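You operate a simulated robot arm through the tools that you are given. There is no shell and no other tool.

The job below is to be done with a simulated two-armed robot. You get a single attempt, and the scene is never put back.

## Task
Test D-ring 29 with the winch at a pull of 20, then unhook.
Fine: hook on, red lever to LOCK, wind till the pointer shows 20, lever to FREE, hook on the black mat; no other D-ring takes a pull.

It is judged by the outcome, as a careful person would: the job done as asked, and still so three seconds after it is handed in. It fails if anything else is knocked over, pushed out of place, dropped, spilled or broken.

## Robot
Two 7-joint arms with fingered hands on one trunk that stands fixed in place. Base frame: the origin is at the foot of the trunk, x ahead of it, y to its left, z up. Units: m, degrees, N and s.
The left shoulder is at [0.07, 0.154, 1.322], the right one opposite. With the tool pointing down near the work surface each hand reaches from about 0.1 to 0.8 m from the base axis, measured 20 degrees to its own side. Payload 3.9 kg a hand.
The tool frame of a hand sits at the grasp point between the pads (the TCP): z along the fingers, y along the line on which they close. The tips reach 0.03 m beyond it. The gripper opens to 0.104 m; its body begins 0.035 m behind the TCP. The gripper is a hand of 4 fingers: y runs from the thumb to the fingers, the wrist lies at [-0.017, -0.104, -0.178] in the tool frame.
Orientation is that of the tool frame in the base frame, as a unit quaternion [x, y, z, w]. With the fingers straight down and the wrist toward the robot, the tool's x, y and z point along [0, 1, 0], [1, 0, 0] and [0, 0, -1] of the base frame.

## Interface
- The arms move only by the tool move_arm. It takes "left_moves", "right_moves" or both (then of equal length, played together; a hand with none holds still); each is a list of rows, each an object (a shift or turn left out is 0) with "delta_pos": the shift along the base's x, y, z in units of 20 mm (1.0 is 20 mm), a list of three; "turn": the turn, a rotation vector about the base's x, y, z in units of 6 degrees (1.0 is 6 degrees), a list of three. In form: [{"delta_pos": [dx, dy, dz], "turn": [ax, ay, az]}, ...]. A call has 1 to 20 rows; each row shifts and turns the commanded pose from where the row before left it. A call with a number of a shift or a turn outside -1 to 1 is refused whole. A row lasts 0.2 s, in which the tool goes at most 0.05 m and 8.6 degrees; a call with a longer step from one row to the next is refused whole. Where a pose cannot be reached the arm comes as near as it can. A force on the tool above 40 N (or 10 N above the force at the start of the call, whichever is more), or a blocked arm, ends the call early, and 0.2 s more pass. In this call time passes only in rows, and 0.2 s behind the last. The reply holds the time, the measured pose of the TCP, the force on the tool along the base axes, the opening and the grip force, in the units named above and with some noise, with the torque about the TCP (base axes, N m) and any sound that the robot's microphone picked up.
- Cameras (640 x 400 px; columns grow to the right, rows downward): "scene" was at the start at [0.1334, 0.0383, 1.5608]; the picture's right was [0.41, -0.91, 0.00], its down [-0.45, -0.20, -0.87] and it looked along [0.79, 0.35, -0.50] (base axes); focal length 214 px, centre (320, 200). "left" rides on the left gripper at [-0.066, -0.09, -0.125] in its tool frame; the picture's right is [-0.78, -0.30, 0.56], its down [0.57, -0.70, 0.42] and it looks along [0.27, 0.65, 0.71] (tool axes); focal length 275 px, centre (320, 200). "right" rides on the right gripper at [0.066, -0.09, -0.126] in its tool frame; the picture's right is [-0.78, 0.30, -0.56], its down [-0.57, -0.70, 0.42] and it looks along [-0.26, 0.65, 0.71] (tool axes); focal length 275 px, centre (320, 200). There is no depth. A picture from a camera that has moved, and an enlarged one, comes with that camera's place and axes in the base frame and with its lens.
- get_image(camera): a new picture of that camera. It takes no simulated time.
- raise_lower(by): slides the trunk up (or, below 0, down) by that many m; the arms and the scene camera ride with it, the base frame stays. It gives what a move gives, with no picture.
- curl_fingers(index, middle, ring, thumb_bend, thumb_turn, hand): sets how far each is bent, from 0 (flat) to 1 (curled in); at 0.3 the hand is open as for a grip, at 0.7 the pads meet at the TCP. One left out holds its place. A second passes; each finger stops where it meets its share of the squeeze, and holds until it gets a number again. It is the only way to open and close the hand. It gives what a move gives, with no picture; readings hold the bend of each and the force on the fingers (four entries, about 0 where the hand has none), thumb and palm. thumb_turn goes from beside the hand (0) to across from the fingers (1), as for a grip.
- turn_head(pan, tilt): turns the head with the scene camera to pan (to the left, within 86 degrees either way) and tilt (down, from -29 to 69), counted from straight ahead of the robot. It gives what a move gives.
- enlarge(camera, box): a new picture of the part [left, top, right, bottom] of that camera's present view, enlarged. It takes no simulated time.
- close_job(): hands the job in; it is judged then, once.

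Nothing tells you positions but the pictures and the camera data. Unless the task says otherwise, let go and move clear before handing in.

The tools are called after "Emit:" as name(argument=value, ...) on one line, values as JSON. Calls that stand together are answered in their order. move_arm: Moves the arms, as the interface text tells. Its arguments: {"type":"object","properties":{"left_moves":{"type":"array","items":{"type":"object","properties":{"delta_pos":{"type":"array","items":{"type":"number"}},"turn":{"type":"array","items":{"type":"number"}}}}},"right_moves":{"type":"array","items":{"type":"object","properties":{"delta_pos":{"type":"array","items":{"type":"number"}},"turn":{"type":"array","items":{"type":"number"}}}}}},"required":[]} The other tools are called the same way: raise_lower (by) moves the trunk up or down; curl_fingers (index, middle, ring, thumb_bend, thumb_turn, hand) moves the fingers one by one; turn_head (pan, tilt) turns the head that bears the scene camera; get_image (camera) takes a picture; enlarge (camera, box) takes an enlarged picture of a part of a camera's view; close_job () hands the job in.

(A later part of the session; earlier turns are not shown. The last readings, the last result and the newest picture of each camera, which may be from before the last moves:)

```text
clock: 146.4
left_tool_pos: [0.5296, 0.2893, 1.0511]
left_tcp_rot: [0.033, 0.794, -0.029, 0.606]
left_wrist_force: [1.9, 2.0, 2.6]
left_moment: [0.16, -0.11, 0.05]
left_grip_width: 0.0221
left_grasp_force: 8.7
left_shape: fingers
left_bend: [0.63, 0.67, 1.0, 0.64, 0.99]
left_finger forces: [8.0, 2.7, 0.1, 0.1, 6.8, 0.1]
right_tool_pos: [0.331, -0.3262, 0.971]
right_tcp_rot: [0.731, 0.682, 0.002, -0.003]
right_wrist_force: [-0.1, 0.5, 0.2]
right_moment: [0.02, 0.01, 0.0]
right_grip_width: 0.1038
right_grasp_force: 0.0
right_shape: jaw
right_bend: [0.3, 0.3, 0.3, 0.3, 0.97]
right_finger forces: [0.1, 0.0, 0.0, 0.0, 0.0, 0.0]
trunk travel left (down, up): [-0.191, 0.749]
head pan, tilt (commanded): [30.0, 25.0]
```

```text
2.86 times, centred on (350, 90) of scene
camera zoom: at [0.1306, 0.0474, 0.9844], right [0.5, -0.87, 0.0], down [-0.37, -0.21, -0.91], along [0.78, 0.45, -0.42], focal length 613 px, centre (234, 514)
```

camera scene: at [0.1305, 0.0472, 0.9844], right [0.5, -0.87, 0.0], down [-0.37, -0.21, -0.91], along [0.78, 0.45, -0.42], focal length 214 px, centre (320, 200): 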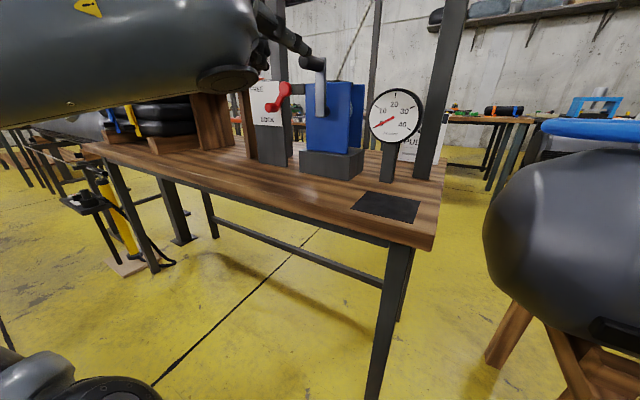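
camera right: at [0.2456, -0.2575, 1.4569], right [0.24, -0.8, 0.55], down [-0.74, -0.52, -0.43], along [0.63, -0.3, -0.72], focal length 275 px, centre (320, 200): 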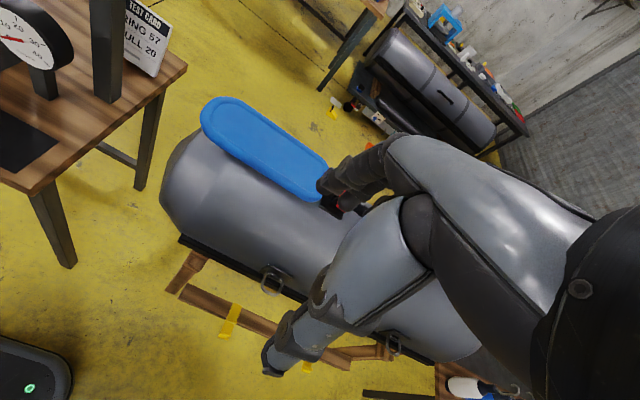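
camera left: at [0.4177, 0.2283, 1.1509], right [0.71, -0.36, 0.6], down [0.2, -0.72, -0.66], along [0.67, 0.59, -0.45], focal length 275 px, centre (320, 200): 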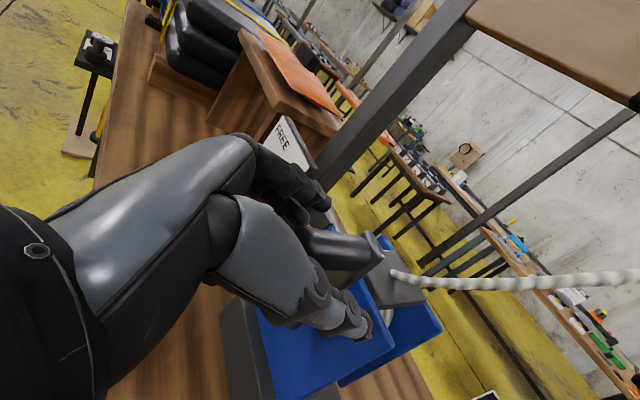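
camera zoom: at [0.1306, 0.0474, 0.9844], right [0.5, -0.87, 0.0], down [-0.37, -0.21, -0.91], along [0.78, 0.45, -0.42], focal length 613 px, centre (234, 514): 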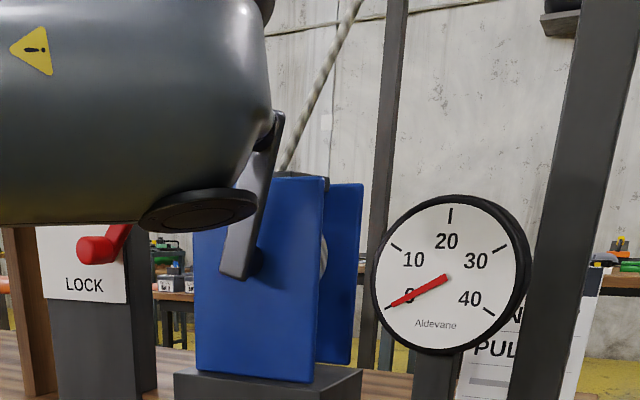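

The crank turns freely (2–3 N) and the gauge still shows 0, so slack is being taken up or it needs more turning. Continuing clockwise along the arc in measured steps.

Emit:
move_arm(left_moves=[{"delta_pos": [0, -0.615, -0.2235]}, {"delta_pos": [0, -0.565, -0.3265]}, {"delta_pos": [0, -0.5, -0.42]}, {"delta_pos": [0, -0.42, -0.5]}])

Emit:
enlarge(camera="scene", box=[260, 20, 440, 160])

```text
clock: 147.4
left_tool_pos: [0.5272, 0.2457, 1.0216]
left_tcp_rot: [0.034, 0.793, -0.03, 0.607]
left_wrist_force: [0.4, 0.3, 3.1]
left_moment: [0.16, -0.1, 0.08]
left_grip_width: 0.0224
left_grasp_force: 8.0
left_shape: fingers
left_bend: [0.63, 0.69, 1.0, 0.63, 0.99]
left_finger forces: [7.6, 1.0, 0.1, 0.1, 7.1, 0.0]
right_tool_pos: [0.3299, -0.3276, 0.9702]
right_tcp_rot: [0.731, 0.683, 0.003, -0.002]
right_wrist_force: [0.5, 0.3, -0.2]
right_moment: [-0.01, -0.03, 0.02]
right_grip_width: 0.1038
right_grasp_force: 0.1
right_shape: jaw
right_bend: [0.3, 0.3, 0.3, 0.3, 0.97]
right_finger forces: [0.0, 0.1, 0.0, 0.1, 0.1, 0.0]
trunk travel left (down, up): [-0.191, 0.749]
head pan, tilt (commanded): [30.0, 25.0]
```

```text
2.86 times, centred on (350, 90) of scene
camera zoom: at [0.1301, 0.0473, 0.9845], right [0.5, -0.87, 0.0], down [-0.37, -0.21, -0.91], along [0.78, 0.45, -0.42], focal length 613 px, centre (234, 514)
```

zoom: 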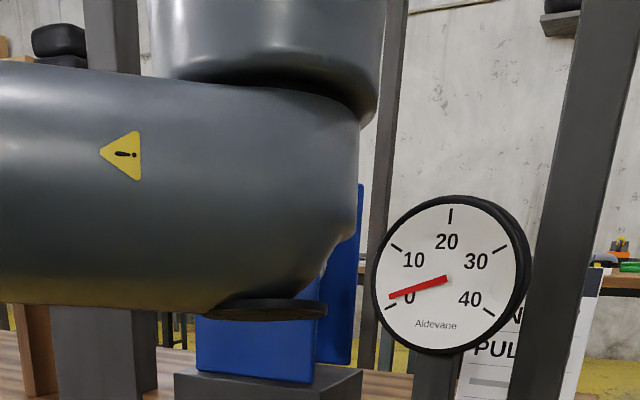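

The pointer has begun to rise (about 1–2), so clockwise is the winding direction. I'll go on in small steps, reading the gauge each time.

Emit:
move_arm(left_moves=[{"delta_pos": [0, -0.33, -0.565]}, {"delta_pos": [0, -0.22, -0.615]}])

Emit:
enlarge(camera="scene", box=[260, 20, 440, 160])

```text
clock: 148.0
left_tool_pos: [0.5288, 0.2335, 0.9973]
left_tcp_rot: [0.034, 0.793, -0.028, 0.607]
left_wrist_force: [0.3, -1.2, 2.0]
left_moment: [0.06, -0.05, 0.06]
left_grip_width: 0.0215
left_grasp_force: 6.6
left_shape: fingers
left_bend: [0.63, 0.7, 1.0, 0.65, 0.97]
left_finger forces: [6.1, 0.1, 0.0, 0.0, 7.6, 0.0]
right_tool_pos: [0.3293, -0.3282, 0.9705]
right_tcp_rot: [0.731, 0.683, 0.003, -0.001]
right_wrist_force: [0.0, 0.2, -0.3]
right_moment: [0.0, 0.03, 0.02]
right_grip_width: 0.1038
right_grasp_force: 0.0
right_shape: jaw
right_bend: [0.3, 0.3, 0.3, 0.3, 0.97]
right_finger forces: [0.1, 0.1, 0.0, 0.0, 0.0, 0.1]
trunk travel left (down, up): [-0.191, 0.749]
head pan, tilt (commanded): [30.0, 25.0]
```

```text
2.86 times, centred on (350, 90) of scene
camera zoom: at [0.1301, 0.0467, 0.9846], right [0.5, -0.87, 0.0], down [-0.37, -0.21, -0.91], along [0.79, 0.45, -0.42], focal length 613 px, centre (234, 514)
```

zoom: 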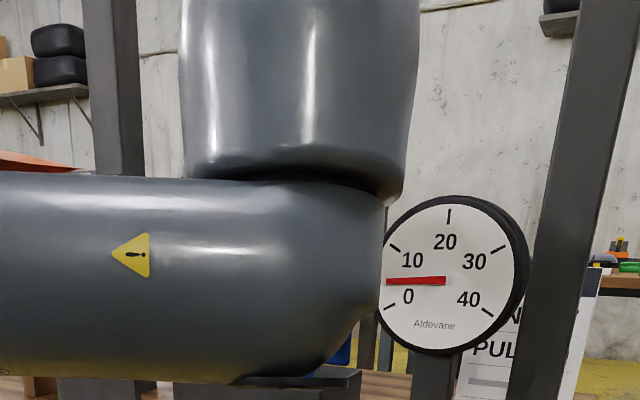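

The gauge reads about 4 now; the crank moved about 20° for about 2.6 units, so 20 should come near the bottom of the turn. I'll check how the handle sits in the grip before going on.

Emit:
enlarge(camera="left", box=[220, 150, 440, 370])

```text
1.82 times, centred on (330, 260) of left
camera zoom: at [0.4165, 0.1538, 1.0955], right [0.71, -0.36, 0.6], down [0.2, -0.72, -0.66], along [0.67, 0.59, -0.44], focal length 500 px, centre (302, 91)
```

zoom: 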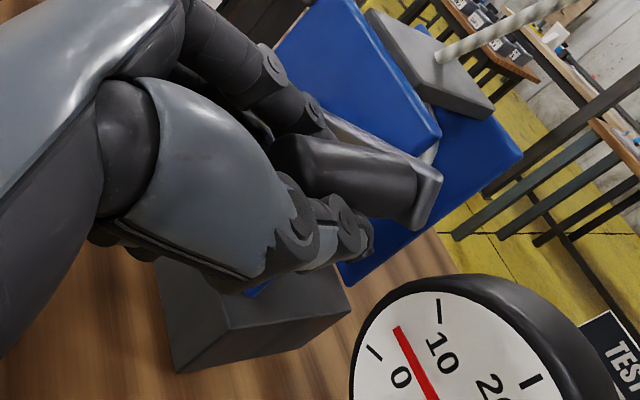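

The handle is still well inside the grip, and this camera sees the gauge too. Continuing the arc through the right side.

Emit:
move_arm(left_moves=[{"delta_pos": [0, -0.03, -0.61]}, {"delta_pos": [0, 0.04, -0.64]}])

Emit:
enlarge(camera="left", box=[230, 190, 470, 400])

Emit:
enlarge(camera="scene", box=[260, 20, 440, 160])

```text
clock: 148.6
left_tool_pos: [0.5298, 0.2363, 0.9735]
left_tcp_rot: [0.033, 0.794, -0.028, 0.606]
left_wrist_force: [-0.2, 0.2, -0.1]
left_moment: [0.01, 0.01, -0.03]
left_grip_width: 0.0031
left_grasp_force: 0.1
left_shape: fingers
left_bend: [0.7, 0.7, 1.0, 0.7, 0.97]
left_finger forces: [0.1, 0.0, 0.1, 0.0, 0.0, 0.0]
right_tool_pos: [0.3298, -0.3274, 0.9705]
right_tcp_rot: [0.73, 0.683, 0.002, -0.003]
right_wrist_force: [-0.5, -0.3, -0.4]
right_moment: [-0.02, 0.02, 0.04]
right_grip_width: 0.104
right_grasp_force: 0.1
right_shape: jaw
right_bend: [0.3, 0.3, 0.3, 0.3, 0.97]
right_finger forces: [0.0, 0.0, 0.0, 0.0, 0.1, 0.1]
trunk travel left (down, up): [-0.191, 0.749]
head pan, tilt (commanded): [30.0, 25.0]
```

```text
1.90 times, centred on (350, 295) of left
camera zoom: at [0.4171, 0.1557, 1.0708], right [0.71, -0.36, 0.6], down [0.2, -0.72, -0.66], along [0.67, 0.59, -0.45], focal length 524 px, centre (263, 19)
```

zoom: 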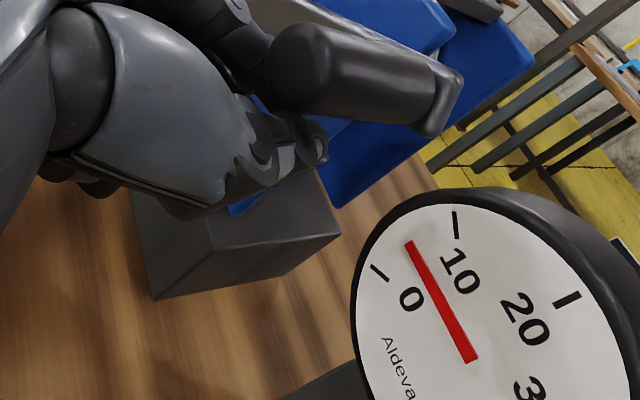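

```text
2.86 times, centred on (350, 90) of scene
camera zoom: at [0.1306, 0.0476, 0.9844], right [0.5, -0.87, 0.0], down [-0.37, -0.21, -0.91], along [0.78, 0.45, -0.42], focal length 613 px, centre (234, 514)
```

zoom: 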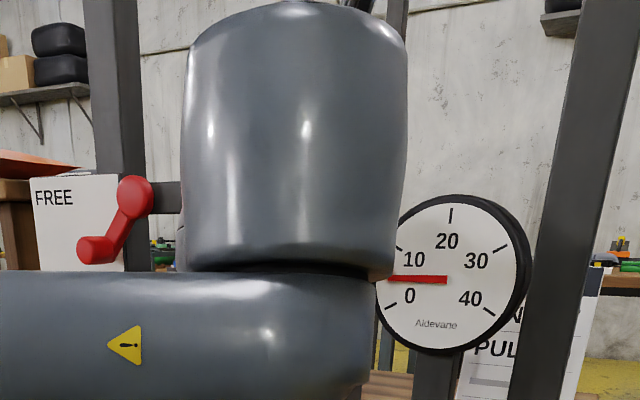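

The fingers slid off the handle, but the ratchet holds: the gauge stays at about 5. I'll finish by pushing instead of gripping: closed fingers on top of the handle pressing down, then pushing left at the bottom. First I'll back out and come over the top.

Emit:
move_arm(left_moves=[{"delta_pos": [-0.9, 0, 0]}, {"delta_pos": [-0.9, 0, 0]}, {"delta_pos": [-0.9, 0, 0.2]}, {"delta_pos": [-0.2, 0, 0.9]}, {"delta_pos": [0, -0.1, 0.9]}, {"delta_pos": [0, -0.1, 0.9]}, {"delta_pos": [0, -0.1, 0.9]}])

Emit:
get_image(camera="left")

Emit:
enlarge(camera="scene", box=[240, 20, 460, 180])

```text
clock: 150.2
left_tool_pos: [0.4706, 0.2297, 1.0501]
left_tcp_rot: [0.034, 0.794, -0.029, 0.607]
left_wrist_force: [0.4, 0.1, -0.4]
left_moment: [0.0, 0.0, 0.02]
left_grip_width: 0.0033
left_grasp_force: 0.1
left_shape: fingers
left_bend: [0.7, 0.7, 1.0, 0.7, 0.97]
left_finger forces: [0.1, 0.0, 0.1, 0.0, 0.1, 0.0]
right_tool_pos: [0.3299, -0.3274, 0.9705]
right_tcp_rot: [0.731, 0.683, 0.002, -0.002]
right_wrist_force: [-0.6, -0.9, -0.3]
right_moment: [-0.01, -0.02, 0.02]
right_grip_width: 0.104
right_grasp_force: 0.1
right_shape: jaw
right_bend: [0.3, 0.3, 0.3, 0.3, 0.97]
right_finger forces: [0.0, 0.0, 0.1, 0.0, 0.0, 0.0]
trunk travel left (down, up): [-0.191, 0.749]
head pan, tilt (commanded): [30.0, 25.0]
```

```text
taken
camera left: at [0.3598, 0.1499, 1.1467], right [0.71, -0.36, 0.6], down [0.2, -0.72, -0.66], along [0.67, 0.59, -0.45], focal length 275 px, centre (320, 200)
```

left: 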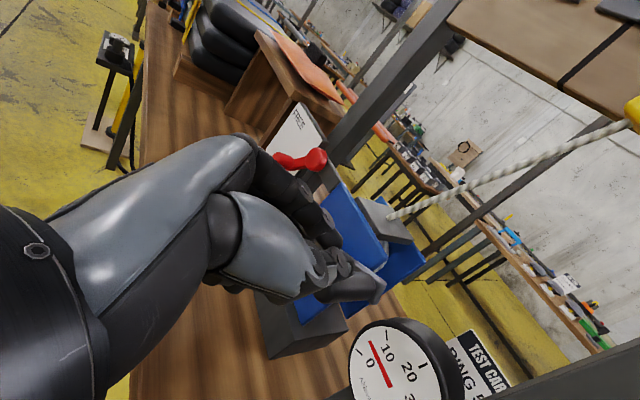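

```text
2.50 times, centred on (350, 100) of scene
camera zoom: at [0.1303, 0.0471, 0.9844], right [0.5, -0.87, 0.0], down [-0.37, -0.21, -0.91], along [0.78, 0.45, -0.42], focal length 536 px, centre (245, 450)
```

zoom: 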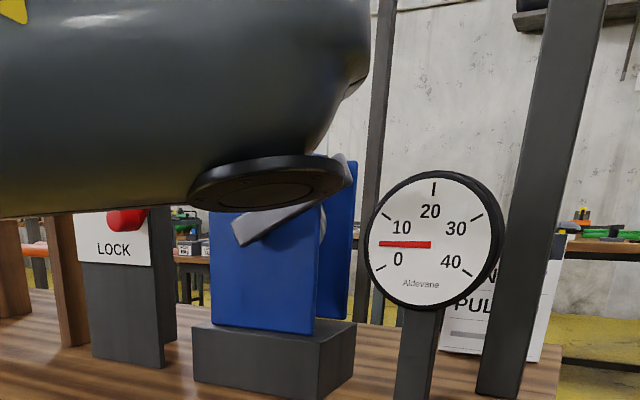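

The ratchet settled with the crank about 65° from the top and the gauge steady at about 4–5. I'll rise a little, move forward over the handle, and then press down.

Emit:
move_arm(left_moves=[{"delta_pos": [0, 0, 0.9]}, {"delta_pos": [0.7, 0, 0]}, {"delta_pos": [0.7, 0, 0]}, {"delta_pos": [0.7, 0, 0]}])

Emit:
enlarge(camera="left", box=[220, 180, 440, 400])

```text
clock: 151.2
left_tool_pos: [0.5133, 0.2289, 1.067]
left_tcp_rot: [0.033, 0.793, -0.028, 0.608]
left_wrist_force: [0.1, -0.3, -0.8]
left_moment: [0.0, 0.04, 0.02]
left_grip_width: 0.0034
left_grasp_force: 0.0
left_shape: fingers
left_bend: [0.7, 0.7, 1.0, 0.7, 0.97]
left_finger forces: [0.0, 0.0, 0.0, 0.1, 0.1, 0.0]
right_tool_pos: [0.3314, -0.3267, 0.9708]
right_tcp_rot: [0.731, 0.683, 0.003, -0.002]
right_wrist_force: [0.4, 1.2, 0.2]
right_moment: [0.02, 0.01, 0.0]
right_grip_width: 0.1038
right_grasp_force: 0.0
right_shape: jaw
right_bend: [0.3, 0.3, 0.3, 0.3, 0.97]
right_finger forces: [0.0, 0.0, 0.1, 0.0, 0.1, 0.0]
trunk travel left (down, up): [-0.191, 0.749]
head pan, tilt (commanded): [30.0, 25.0]
```

```text
1.82 times, centred on (330, 290) of left
camera zoom: at [0.4011, 0.1488, 1.1652], right [0.71, -0.36, 0.6], down [0.2, -0.72, -0.66], along [0.67, 0.59, -0.45], focal length 500 px, centre (302, 36)
```

zoom: 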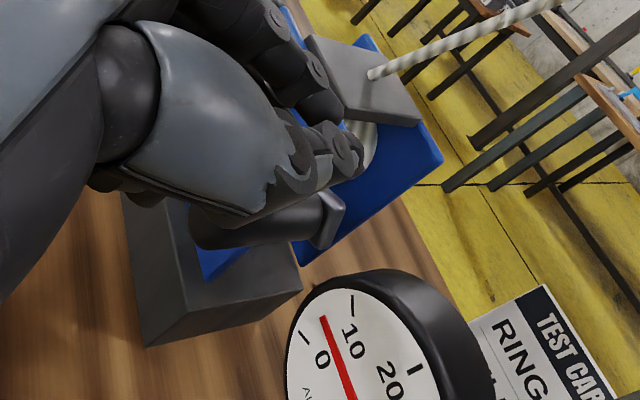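

The hand is above the handle. I'll shift 12 mm right so the finger is centred on it, then press down in steps while reading the gauge.

Emit:
move_arm(left_moves=[{"delta_pos": [0, -0.6, 0]}, {"delta_pos": [0, 0, -0.5]}, {"delta_pos": [0, 0, -0.5]}, {"delta_pos": [0, 0, -0.5]}])

Emit:
enlarge(camera="left", box=[220, 180, 440, 400])

```text
clock: 152.2
left_tool_pos: [0.5135, 0.2177, 1.0366]
left_tcp_rot: [0.033, 0.793, -0.029, 0.607]
left_wrist_force: [-0.1, -0.1, 2.0]
left_moment: [-0.03, -0.06, 0.02]
left_grip_width: 0.0035
left_grasp_force: 0.1
left_shape: fingers
left_bend: [0.7, 0.7, 1.0, 0.7, 0.97]
left_finger forces: [0.0, 0.8, 0.0, 0.0, 0.0, 0.0]
right_tool_pos: [0.3297, -0.3273, 0.9713]
right_tcp_rot: [0.731, 0.683, 0.003, -0.002]
right_wrist_force: [-0.1, 0.4, -0.1]
right_moment: [-0.01, -0.03, -0.03]
right_grip_width: 0.1037
right_grasp_force: 0.1
right_shape: jaw
right_bend: [0.3, 0.3, 0.3, 0.3, 0.97]
right_finger forces: [0.0, 0.1, 0.0, 0.0, 0.1, 0.1]
trunk travel left (down, up): [-0.191, 0.749]
head pan, tilt (commanded): [30.0, 25.0]
```

```text
1.82 times, centred on (330, 290) of left
camera zoom: at [0.4016, 0.1376, 1.1349], right [0.71, -0.36, 0.61], down [0.2, -0.72, -0.66], along [0.67, 0.59, -0.44], focal length 500 px, centre (302, 36)
```

zoom: 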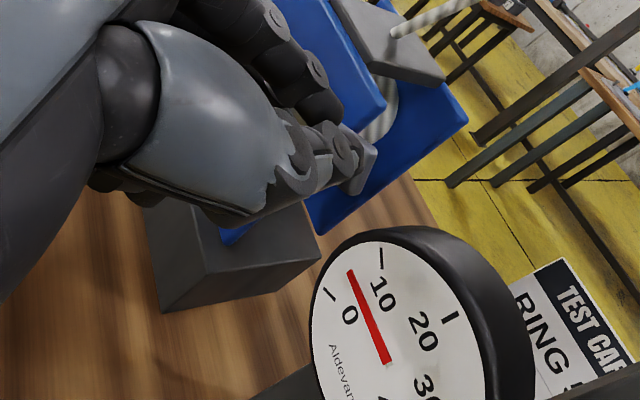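

Contact on the handle; pressing on down in steps along the arc.

Emit:
move_arm(left_moves=[{"delta_pos": [0, 0, -0.6]}, {"delta_pos": [0, 0, -0.6]}])

Emit:
enlarge(camera="left", box=[220, 180, 440, 400])

Emit:
enlarge(camera="scene", box=[300, 20, 440, 140])

```text
clock: 152.8
left_tool_pos: [0.5131, 0.218, 1.0139]
left_tcp_rot: [0.034, 0.793, -0.029, 0.608]
left_wrist_force: [0.1, -1.7, 3.8]
left_moment: [-0.06, -0.05, -0.05]
left_grip_width: 0.0032
left_grasp_force: 2.1
left_shape: fingers
left_bend: [0.7, 0.71, 1.0, 0.7, 0.97]
left_finger forces: [0.0, 4.2, 0.0, 0.0, 0.0, 0.0]
right_tool_pos: [0.3297, -0.3274, 0.9709]
right_tcp_rot: [0.731, 0.682, 0.003, -0.002]
right_wrist_force: [0.1, 0.5, 0.4]
right_moment: [0.0, 0.04, 0.01]
right_grip_width: 0.1039
right_grasp_force: 0.0
right_shape: jaw
right_bend: [0.3, 0.3, 0.3, 0.3, 0.97]
right_finger forces: [0.1, 0.0, 0.0, 0.0, 0.0, 0.0]
trunk travel left (down, up): [-0.191, 0.749]
head pan, tilt (commanded): [30.0, 25.0]
```

```text
1.82 times, centred on (330, 290) of left
camera zoom: at [0.4012, 0.1385, 1.1113], right [0.71, -0.36, 0.61], down [0.2, -0.72, -0.66], along [0.67, 0.59, -0.44], focal length 500 px, centre (302, 36)
```

zoom: 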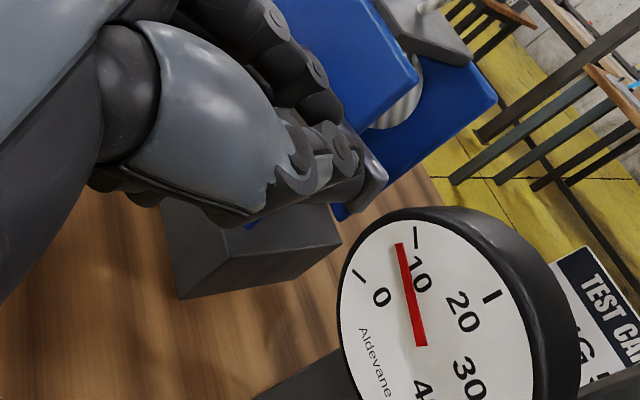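

```text
3.33 times, centred on (370, 80) of scene
camera zoom: at [0.1302, 0.0471, 0.9845], right [0.5, -0.87, 0.0], down [-0.37, -0.21, -0.91], along [0.78, 0.45, -0.42], focal length 715 px, centre (153, 600)
```

zoom: 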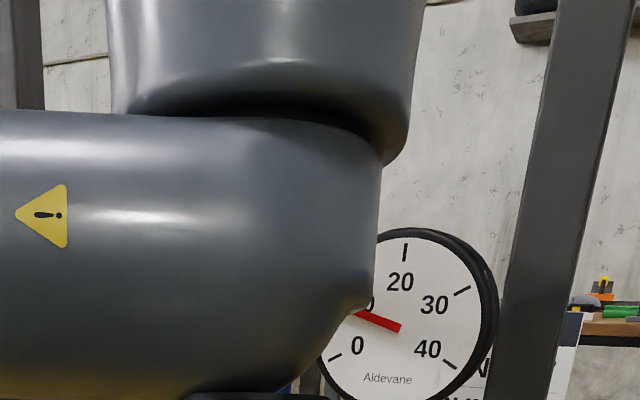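

About 7 now. Continuing down and slightly left along the arc.

Emit:
move_arm(left_moves=[{"delta_pos": [0, 0.03, -0.6]}, {"delta_pos": [0, 0.1, -0.6]}, {"delta_pos": [0, 0.15, -0.5]}])

Emit:
enlarge(camera="left", box=[220, 180, 440, 400])

Emit:
enlarge(camera="scene", box=[300, 20, 440, 140])

```text
clock: 153.6
left_tool_pos: [0.5118, 0.2235, 0.9794]
left_tcp_rot: [0.035, 0.793, -0.029, 0.607]
left_wrist_force: [0.5, -1.5, 3.7]
left_moment: [-0.06, -0.1, -0.01]
left_grip_width: 0.0031
left_grasp_force: 2.1
left_shape: fingers
left_bend: [0.7, 0.71, 1.0, 0.7, 0.97]
left_finger forces: [0.0, 4.3, 0.0, 0.0, 0.0, 0.0]
right_tool_pos: [0.3296, -0.3274, 0.9699]
right_tcp_rot: [0.731, 0.683, 0.003, -0.002]
right_wrist_force: [-0.4, 0.1, 0.9]
right_moment: [0.03, 0.01, 0.0]
right_grip_width: 0.1036
right_grasp_force: 0.1
right_shape: jaw
right_bend: [0.3, 0.3, 0.3, 0.3, 0.97]
right_finger forces: [0.0, 0.0, 0.1, 0.0, 0.0, 0.1]
trunk travel left (down, up): [-0.191, 0.749]
head pan, tilt (commanded): [30.0, 25.0]
```

```text
1.82 times, centred on (330, 290) of left
camera zoom: at [0.4001, 0.1435, 1.0767], right [0.71, -0.36, 0.6], down [0.2, -0.72, -0.66], along [0.67, 0.59, -0.44], focal length 500 px, centre (302, 36)
```

zoom: 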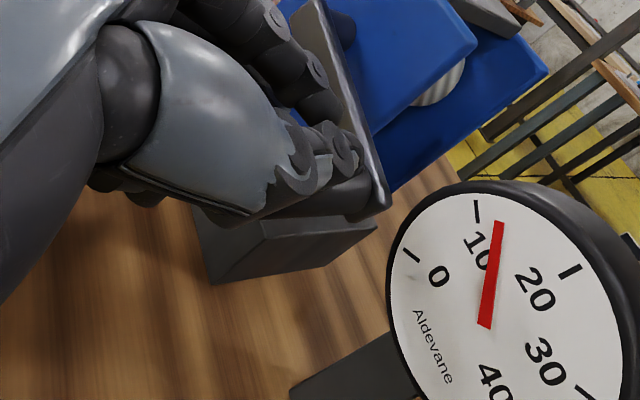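

```text
3.33 times, centred on (370, 80) of scene
camera zoom: at [0.13, 0.047, 0.9845], right [0.5, -0.87, 0.0], down [-0.37, -0.21, -0.91], along [0.78, 0.45, -0.42], focal length 715 px, centre (153, 600)
```

zoom: 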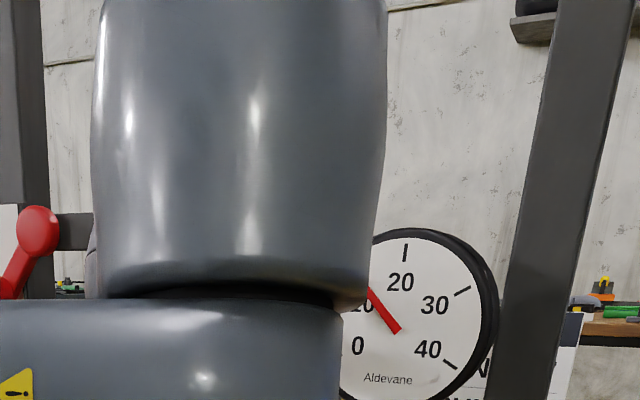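

About 12–13 now and rising faster per degree. I'll take smaller steps from here.

Emit:
move_arm(left_moves=[{"delta_pos": [0, 0.25, -0.5]}])

Emit:
enlarge(camera="left", box=[280, 200, 480, 400])

Emit:
enlarge(camera="scene", box=[300, 20, 440, 140])

```text
clock: 154.0
left_tool_pos: [0.5126, 0.2318, 0.9667]
left_tcp_rot: [0.032, 0.795, -0.027, 0.606]
left_wrist_force: [-0.3, 0.7, 0.8]
left_moment: [0.02, -0.02, -0.01]
left_grip_width: 0.0031
left_grasp_force: 0.2
left_shape: fingers
left_bend: [0.7, 0.7, 1.0, 0.7, 0.97]
left_finger forces: [0.0, 0.9, 0.0, 0.0, 0.0, 0.1]
right_tool_pos: [0.3315, -0.3264, 0.9716]
right_tcp_rot: [0.73, 0.683, 0.003, -0.002]
right_wrist_force: [0.0, 0.7, 0.0]
right_moment: [0.0, 0.02, -0.01]
right_grip_width: 0.1039
right_grasp_force: 0.0
right_shape: jaw
right_bend: [0.3, 0.3, 0.3, 0.3, 0.97]
right_finger forces: [0.0, 0.0, 0.0, 0.1, 0.0, 0.2]
trunk travel left (down, up): [-0.191, 0.749]
head pan, tilt (commanded): [30.0, 25.0]
```

```text
2.00 times, centred on (380, 300) of left
camera zoom: at [0.4018, 0.1508, 1.0653], right [0.71, -0.36, 0.6], down [0.2, -0.72, -0.66], along [0.67, 0.59, -0.45], focal length 551 px, centre (200, 0)
```

zoom: 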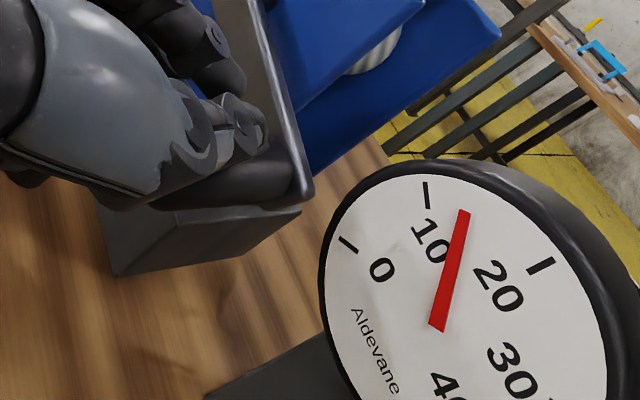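

```text
3.33 times, centred on (370, 80) of scene
camera zoom: at [0.1307, 0.0482, 0.9842], right [0.5, -0.87, 0.0], down [-0.37, -0.21, -0.91], along [0.78, 0.45, -0.42], focal length 715 px, centre (153, 600)
```

zoom: 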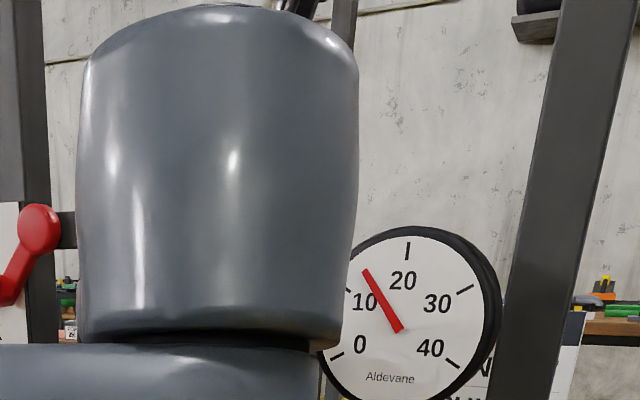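

About 14 now, held by the ratchet. Next small step.

Emit:
move_arm(left_moves=[{"delta_pos": [0, 0.2, -0.35]}, {"delta_pos": [0, 0.15, -0.25]}])

Emit:
enlarge(camera="left", box=[280, 200, 480, 400])

Emit:
enlarge(camera="scene", box=[340, 60, 440, 140])

```text
clock: 154.6
left_tool_pos: [0.5108, 0.2369, 0.9567]
left_tcp_rot: [0.034, 0.794, -0.028, 0.607]
left_wrist_force: [0.4, -0.5, 0.0]
left_moment: [-0.01, 0.0, -0.02]
left_grip_width: 0.003
left_grasp_force: 0.3
left_shape: fingers
left_bend: [0.7, 0.7, 1.0, 0.7, 0.97]
left_finger forces: [0.1, 0.3, 0.1, 0.0, 0.4, 0.0]
right_tool_pos: [0.3313, -0.3263, 0.9703]
right_tcp_rot: [0.731, 0.682, 0.002, -0.002]
right_wrist_force: [-0.1, 0.0, 0.5]
right_moment: [-0.02, 0.0, -0.01]
right_grip_width: 0.1039
right_grasp_force: 0.1
right_shape: jaw
right_bend: [0.3, 0.3, 0.3, 0.3, 0.97]
right_finger forces: [0.1, 0.0, 0.1, 0.0, 0.1, 0.0]
trunk travel left (down, up): [-0.191, 0.749]
head pan, tilt (commanded): [30.0, 25.0]
```

```text
2.00 times, centred on (380, 300) of left
camera zoom: at [0.4011, 0.1559, 1.0549], right [0.71, -0.36, 0.6], down [0.2, -0.72, -0.66], along [0.67, 0.59, -0.45], focal length 551 px, centre (200, 0)
```

zoom: 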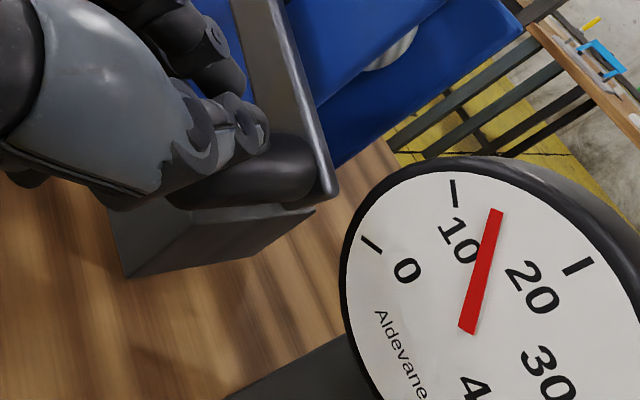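

```text
5.00 times, centred on (390, 100) of scene
camera zoom: at [0.1304, 0.0472, 0.9844], right [0.5, -0.87, 0.0], down [-0.37, -0.21, -0.91], along [0.78, 0.45, -0.42], focal length 1072 px, centre (-30, 700)
```

zoom: 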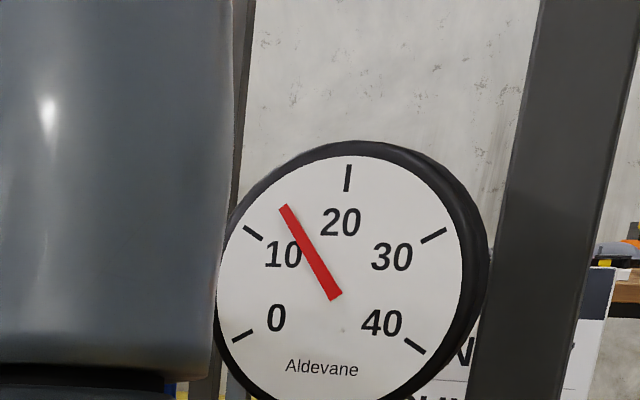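

The pointer holds at 14, but my hand slipped off to the left of the handle, which sits a little further right than I assumed. I'll lift over it, move right, and press down again.

Emit:
move_arm(left_moves=[{"delta_pos": [0, 0.2, 0.6]}, {"delta_pos": [0, 0, 0.9]}, {"delta_pos": [0, -0.2, 0.9]}, {"delta_pos": [0, -0.8, 0.3]}, {"delta_pos": [0, -0.7, 0]}])

Emit:
enlarge(camera="left", box=[220, 180, 440, 400])

Emit:
get_image(camera="scene")

```text
clock: 155.8
left_tool_pos: [0.5143, 0.2059, 1.0091]
left_tcp_rot: [0.034, 0.794, -0.028, 0.606]
left_wrist_force: [-0.1, 0.4, 0.1]
left_moment: [0.04, -0.02, -0.01]
left_grip_width: 0.0033
left_grasp_force: 0.1
left_shape: fingers
left_bend: [0.7, 0.7, 1.0, 0.7, 0.97]
left_finger forces: [0.1, 0.1, 0.0, 0.0, 0.1, 0.0]
right_tool_pos: [0.3306, -0.3276, 0.9712]
right_tcp_rot: [0.731, 0.683, 0.003, -0.002]
right_wrist_force: [-0.1, 0.4, 0.2]
right_moment: [-0.04, 0.02, 0.0]
right_grip_width: 0.104
right_grasp_force: 0.1
right_shape: jaw
right_bend: [0.3, 0.3, 0.3, 0.3, 0.97]
right_finger forces: [0.1, 0.0, 0.0, 0.1, 0.0, 0.1]
trunk travel left (down, up): [-0.191, 0.749]
head pan, tilt (commanded): [30.0, 25.0]
```

```text
1.82 times, centred on (330, 290) of left
camera zoom: at [0.4022, 0.1245, 1.1078], right [0.71, -0.36, 0.6], down [0.2, -0.72, -0.66], along [0.67, 0.59, -0.45], focal length 500 px, centre (302, 36)
```

zoom: 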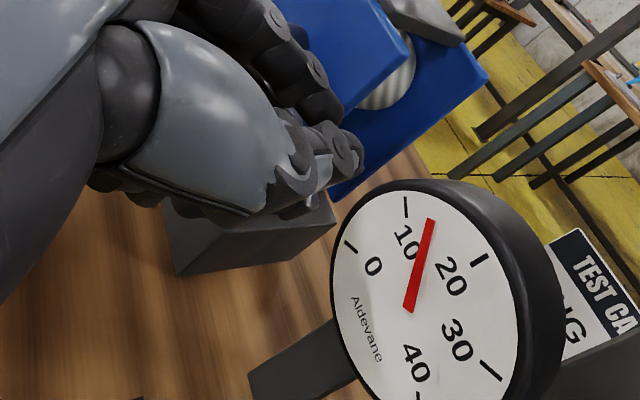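

```text
taken
camera scene: at [0.1304, 0.047, 0.9844], right [0.5, -0.87, 0.0], down [-0.37, -0.21, -0.91], along [0.78, 0.45, -0.42], focal length 214 px, centre (320, 200)
```

scene: 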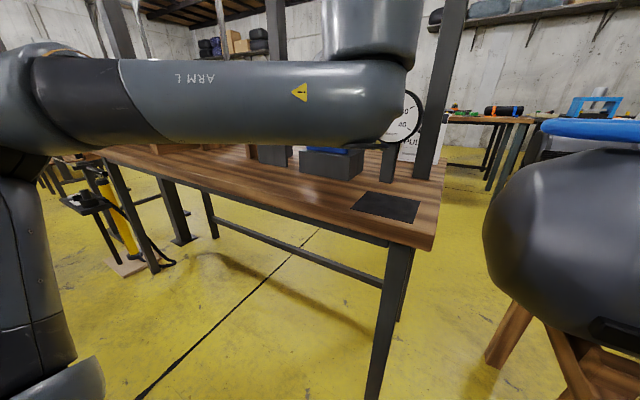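

The hand should now be right above the handle. Pressing down again in small steps with gauge checks.

Emit:
move_arm(left_moves=[{"delta_pos": [0, 0, -0.5]}, {"delta_pos": [0, 0, -0.5]}, {"delta_pos": [0, 0, -0.3]}])

Emit:
enlarge(camera="left", box=[250, 190, 450, 390])

```text
clock: 156.6
left_tool_pos: [0.5139, 0.2048, 0.9837]
left_tcp_rot: [0.033, 0.794, -0.029, 0.607]
left_wrist_force: [-0.5, -0.3, -0.1]
left_moment: [0.06, -0.02, 0.01]
left_grip_width: 0.0031
left_grasp_force: 0.0
left_shape: fingers
left_bend: [0.7, 0.7, 1.0, 0.7, 0.97]
left_finger forces: [0.0, 0.0, 0.0, 0.1, 0.1, 0.0]
right_tool_pos: [0.331, -0.3276, 0.9717]
right_tcp_rot: [0.731, 0.683, 0.003, -0.002]
right_wrist_force: [0.3, -0.3, -0.5]
right_moment: [0.02, 0.06, 0.0]
right_grip_width: 0.1038
right_grasp_force: 0.0
right_shape: jaw
right_bend: [0.3, 0.3, 0.3, 0.3, 0.97]
right_finger forces: [0.1, 0.1, 0.0, 0.0, 0.1, 0.0]
trunk travel left (down, up): [-0.191, 0.749]
head pan, tilt (commanded): [30.0, 25.0]
```

```text
2.00 times, centred on (350, 290) of left
camera zoom: at [0.4021, 0.125, 1.0817], right [0.71, -0.36, 0.6], down [0.2, -0.72, -0.66], along [0.67, 0.59, -0.45], focal length 551 px, centre (260, 20)
```

zoom: 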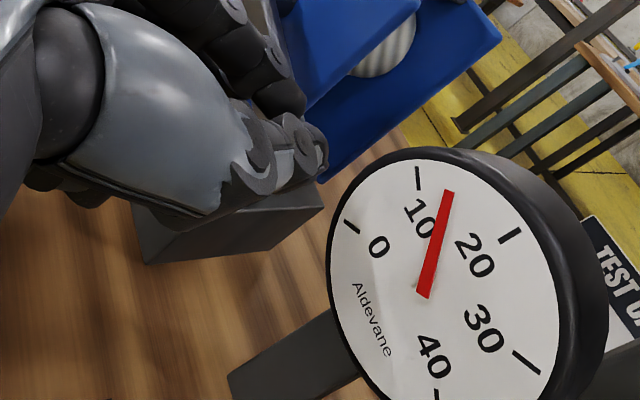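

No contact yet, so I need a better look at the crank. I'll turn the right hand so its camera looks at the winch and gauge from the right side.

Emit:
move_arm(right_moves=[{"turn": [0, 0, 1]}, {"turn": [0, 0, 1]}, {"turn": [0, 0, 1]}, {"turn": [0, 0, 1]}, {"turn": [0, 0, 1]}, {"turn": [0, 0, 1]}, {"turn": [0, 0, 1]}, {"turn": [0, 0, 1]}, {"turn": [0, 0, 1]}, {"turn": [0, 0, 1]}, {"turn": [0, 0, 1]}])

Emit:
get_image(camera="right")

```text
clock: 159.0
left_tool_pos: [0.5138, 0.2051, 0.9845]
left_tcp_rot: [0.034, 0.794, -0.03, 0.606]
left_wrist_force: [0.0, -0.2, -0.6]
left_moment: [0.0, 0.04, 0.02]
left_grip_width: 0.0033
left_grasp_force: 0.0
left_shape: fingers
left_bend: [0.7, 0.7, 1.0, 0.7, 0.97]
left_finger forces: [0.0, 0.1, 0.0, 0.1, 0.0, 0.0]
right_tool_pos: [0.3307, -0.3276, 0.9714]
right_tcp_rot: [0.24, 0.971, 0.0, -0.004]
right_wrist_force: [0.8, 0.1, 0.4]
right_moment: [0.0, 0.0, -0.01]
right_grip_width: 0.1039
right_grasp_force: 0.0
right_shape: jaw
right_bend: [0.3, 0.3, 0.3, 0.3, 0.97]
right_finger forces: [0.0, 0.1, 0.0, 0.1, 0.0, 0.1]
trunk travel left (down, up): [-0.191, 0.749]
head pan, tilt (commanded): [30.0, 25.0]
```

```text
taken
camera right: at [0.2316, -0.3779, 1.0966], right [0.83, -0.1, 0.55], down [0.18, -0.89, -0.43], along [0.53, 0.45, -0.72], focal length 275 px, centre (320, 200)
```

right: 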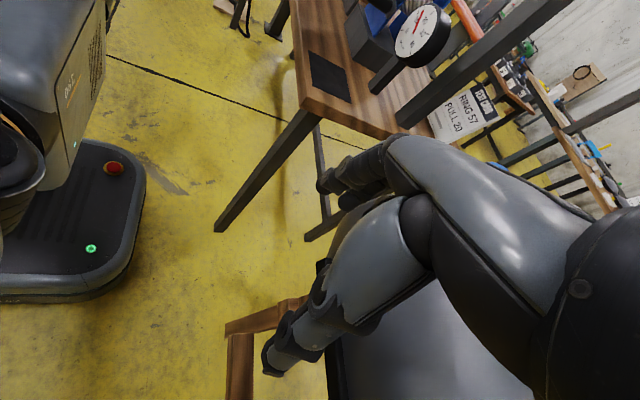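

The gauge is visible; I'll tilt the right hand up about 24° to include the crank.

Emit:
move_arm(right_moves=[{"turn": [0.65, -0.76, 0]}, {"turn": [0.65, -0.76, 0]}, {"turn": [0.65, -0.76, 0]}, {"turn": [0.65, -0.76, 0]}, {"turn": [0.65, -0.76, 0]}])

Emit:
get_image(camera="right")

Emit:
enlarge(camera="right", box=[330, 0, 530, 140])

```text
clock: 160.2
left_tool_pos: [0.5127, 0.2055, 0.9837]
left_tcp_rot: [0.035, 0.794, -0.029, 0.606]
left_wrist_force: [0.0, 0.7, -0.5]
left_moment: [0.01, 0.0, 0.02]
left_grip_width: 0.0032
left_grasp_force: 0.0
left_shape: fingers
left_bend: [0.7, 0.7, 1.0, 0.7, 0.97]
left_finger forces: [0.0, 0.0, 0.0, 0.1, 0.0, 0.1]
right_tool_pos: [0.3304, -0.327, 0.9721]
right_tcp_rot: [0.232, 0.937, 0.213, 0.147]
right_wrist_force: [0.3, -0.2, -0.2]
right_moment: [0.04, -0.01, -0.02]
right_grip_width: 0.104
right_grasp_force: 0.0
right_shape: jaw
right_bend: [0.3, 0.3, 0.3, 0.3, 0.97]
right_finger forces: [0.0, 0.0, 0.1, 0.0, 0.0, 0.1]
trunk travel left (down, up): [-0.191, 0.749]
head pan, tilt (commanded): [30.0, 25.0]
```

```text
taken
camera right: at [0.1941, -0.4095, 1.026], right [0.56, -0.33, 0.76], down [0.38, -0.71, -0.59], along [0.73, 0.62, -0.27], focal length 275 px, centre (320, 200)
```

right: 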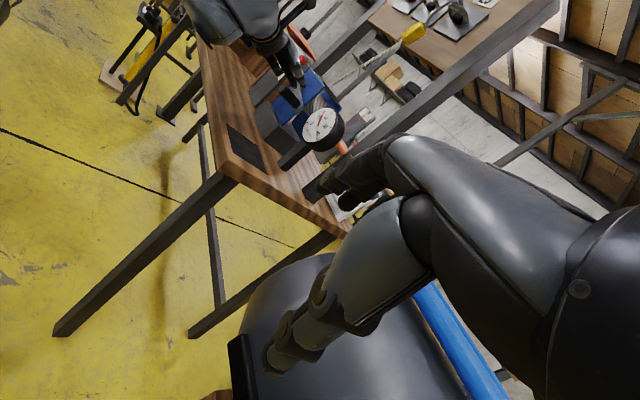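

```text
2.86 times, centred on (430, 70) of right
camera zoom: at [0.1941, -0.4095, 1.026], right [0.56, -0.33, 0.76], down [0.38, -0.71, -0.59], along [0.73, 0.62, -0.27], focal length 786 px, centre (6, 571)
```

zoom: 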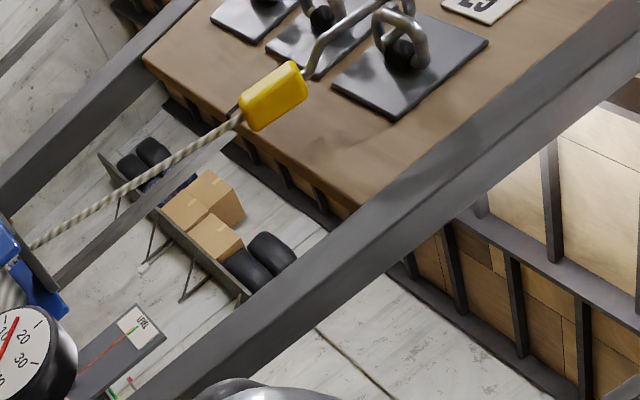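

This view shows the hook taut on ring 29, the gauge, my left hand and the winch. Zooming on the hand and crank.

Emit:
enlarge(camera="right", box=[230, 20, 370, 170])

```text
2.67 times, centred on (300, 95) of right
camera zoom: at [0.1941, -0.4095, 1.026], right [0.56, -0.33, 0.76], down [0.38, -0.71, -0.59], along [0.73, 0.62, -0.27], focal length 734 px, centre (373, 480)
```

zoom: 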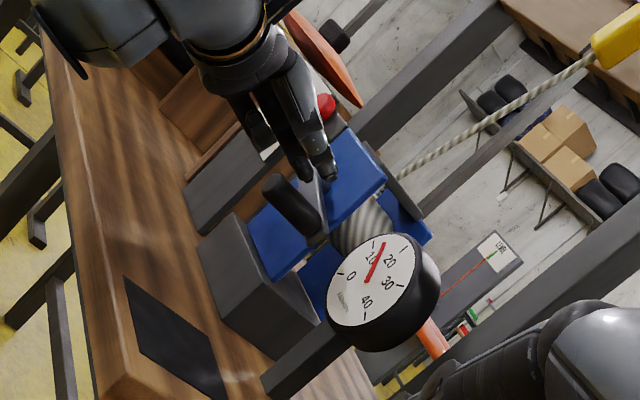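

Now I can see it: the handle is about 17 mm to the left of and below my fingertips. I'll shift left 15 mm and press down onto it.

Emit:
move_arm(left_moves=[{"delta_pos": [0, 0.4, 0.2]}, {"delta_pos": [0, 0.35, 0]}, {"delta_pos": [0, 0, -0.5]}, {"delta_pos": [0, 0, -0.3]}])

Emit:
enlarge(camera="right", box=[230, 20, 370, 170])

```text
clock: 161.2
left_tool_pos: [0.5118, 0.2197, 0.9733]
left_tcp_rot: [0.034, 0.792, -0.029, 0.609]
left_wrist_force: [2.9, 0.2, 6.4]
left_moment: [0.02, -0.21, 0.03]
left_grip_width: 0.0032
left_grasp_force: 3.0
left_shape: fingers
left_bend: [0.7, 0.7, 1.0, 0.7, 0.97]
left_finger forces: [0.0, 5.6, 0.0, 0.0, 0.1, 0.0]
right_tool_pos: [0.3304, -0.3266, 0.9712]
right_tcp_rot: [0.231, 0.938, 0.213, 0.147]
right_wrist_force: [-0.3, 0.4, 0.2]
right_moment: [-0.01, -0.02, 0.02]
right_grip_width: 0.1039
right_grasp_force: 0.0
right_shape: jaw
right_bend: [0.3, 0.3, 0.3, 0.3, 0.97]
right_finger forces: [0.1, 0.0, 0.0, 0.1, 0.1, 0.0]
trunk travel left (down, up): [-0.191, 0.749]
head pan, tilt (commanded): [30.0, 25.0]
```

```text
2.67 times, centred on (300, 95) of right
camera zoom: at [0.1937, -0.4094, 1.0265], right [0.56, -0.33, 0.76], down [0.38, -0.71, -0.59], along [0.73, 0.62, -0.27], focal length 734 px, centre (373, 480)
```

zoom: 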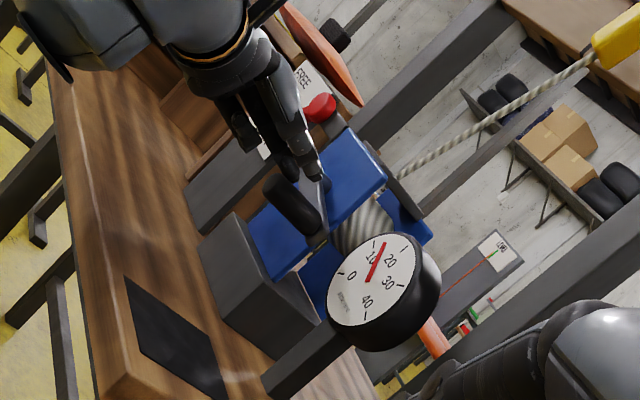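

Solid contact now (6 N). Pushing down and slightly left in small steps, reading the gauge from this side.

Emit:
move_arm(left_moves=[{"delta_pos": [0, 0.1, -0.4]}, {"delta_pos": [0, 0.1, -0.3]}])

Emit:
enlarge(camera="right", box=[270, 70, 370, 150])

Emit:
enlarge(camera="left", box=[280, 200, 480, 400])

```text
clock: 161.8
left_tool_pos: [0.5131, 0.2257, 0.959]
left_tcp_rot: [0.033, 0.794, -0.029, 0.607]
left_wrist_force: [2.0, -0.8, 8.5]
left_moment: [0.02, -0.27, -0.01]
left_grip_width: 0.0031
left_grasp_force: 4.7
left_shape: fingers
left_bend: [0.7, 0.7, 1.0, 0.7, 0.97]
left_finger forces: [0.0, 8.5, 0.0, 0.0, 0.0, 0.0]
right_tool_pos: [0.3291, -0.3273, 0.9701]
right_tcp_rot: [0.232, 0.938, 0.212, 0.147]
right_wrist_force: [0.2, 0.1, 0.0]
right_moment: [-0.03, 0.06, 0.01]
right_grip_width: 0.104
right_grasp_force: 0.1
right_shape: jaw
right_bend: [0.3, 0.3, 0.3, 0.3, 0.97]
right_finger forces: [0.0, 0.0, 0.0, 0.0, 0.0, 0.1]
trunk travel left (down, up): [-0.191, 0.749]
head pan, tilt (commanded): [30.0, 25.0]
```

```text
5.00 times, centred on (320, 110) of right
camera zoom: at [0.1935, -0.4097, 1.0264], right [0.56, -0.33, 0.76], down [0.38, -0.71, -0.59], along [0.73, 0.62, -0.27], focal length 1376 px, centre (320, 650)
```

zoom: 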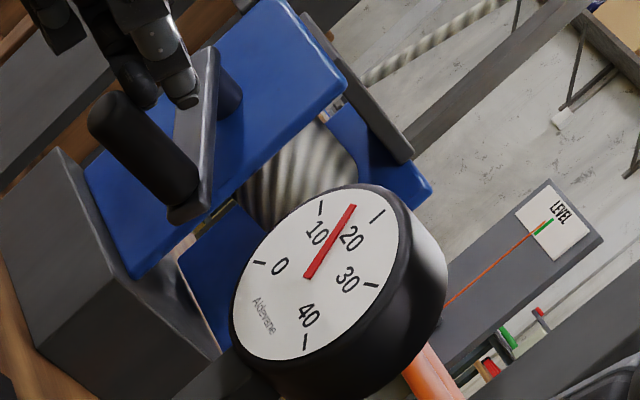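

```text
2.00 times, centred on (380, 300) of left
camera zoom: at [0.401, 0.1449, 1.056], right [0.71, -0.36, 0.61], down [0.2, -0.72, -0.66], along [0.68, 0.59, -0.44], focal length 551 px, centre (200, 0)
```

zoom: 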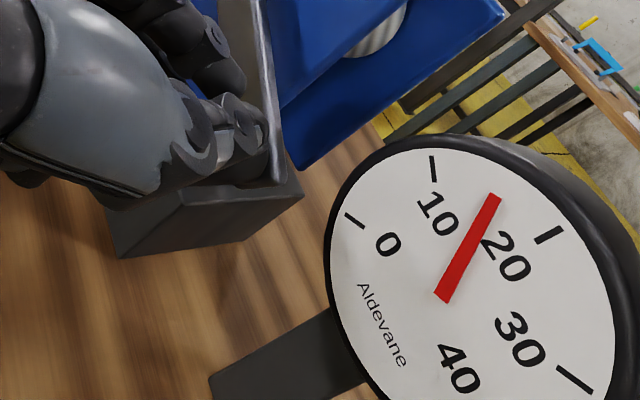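

The gauge is now between 15 and 16. Continuing in small steps.

Emit:
move_arm(left_moves=[{"delta_pos": [0, 0.12, -0.3]}, {"delta_pos": [0, 0.15, -0.3]}])

Emit:
enlarge(camera="right", box=[270, 70, 370, 150])

Emit:
enlarge(camera="left", box=[280, 200, 480, 400])

```text
clock: 162.4
left_tool_pos: [0.5129, 0.2298, 0.9484]
left_tcp_rot: [0.034, 0.794, -0.029, 0.607]
left_wrist_force: [2.6, -1.6, 10.4]
left_moment: [-0.01, -0.29, -0.01]
left_grip_width: 0.0032
left_grasp_force: 4.6
left_shape: fingers
left_bend: [0.7, 0.7, 1.0, 0.7, 0.97]
left_finger forces: [0.0, 9.6, 0.1, 0.0, 0.1, 0.0]
right_tool_pos: [0.3303, -0.3274, 0.9707]
right_tcp_rot: [0.233, 0.938, 0.212, 0.148]
right_wrist_force: [0.4, -0.4, 0.9]
right_moment: [0.0, 0.0, 0.0]
right_grip_width: 0.1039
right_grasp_force: 0.2
right_shape: jaw
right_bend: [0.3, 0.3, 0.3, 0.3, 0.97]
right_finger forces: [0.1, 0.0, 0.0, 0.0, 0.0, 0.1]
trunk travel left (down, up): [-0.191, 0.749]
head pan, tilt (commanded): [30.0, 25.0]
```

```text
5.00 times, centred on (320, 110) of right
camera zoom: at [0.1935, -0.4098, 1.0263], right [0.56, -0.33, 0.76], down [0.38, -0.71, -0.59], along [0.73, 0.62, -0.27], focal length 1376 px, centre (320, 650)
```

zoom: 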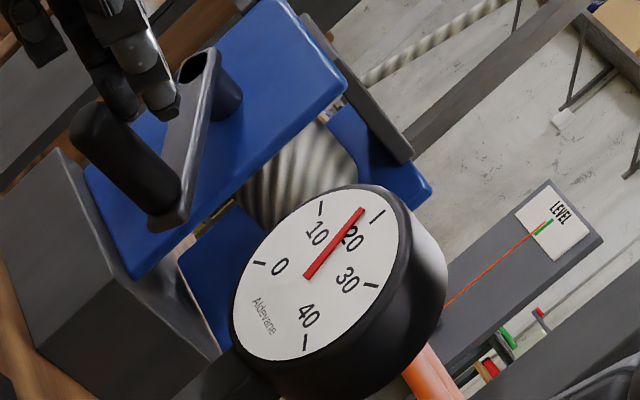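

```text
2.00 times, centred on (380, 300) of left
camera zoom: at [0.4011, 0.1497, 1.0448], right [0.71, -0.36, 0.61], down [0.2, -0.72, -0.66], along [0.68, 0.59, -0.44], focal length 551 px, centre (200, 0)
```

zoom: 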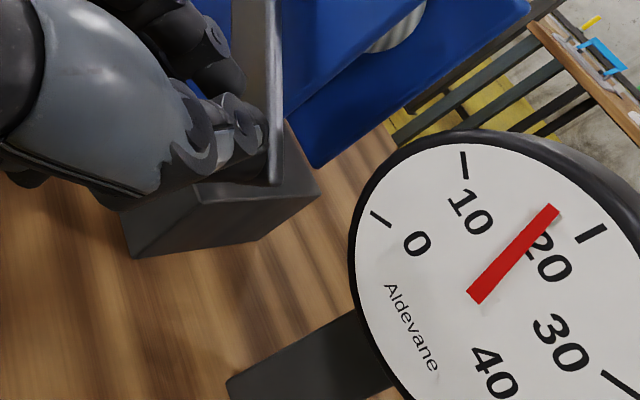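

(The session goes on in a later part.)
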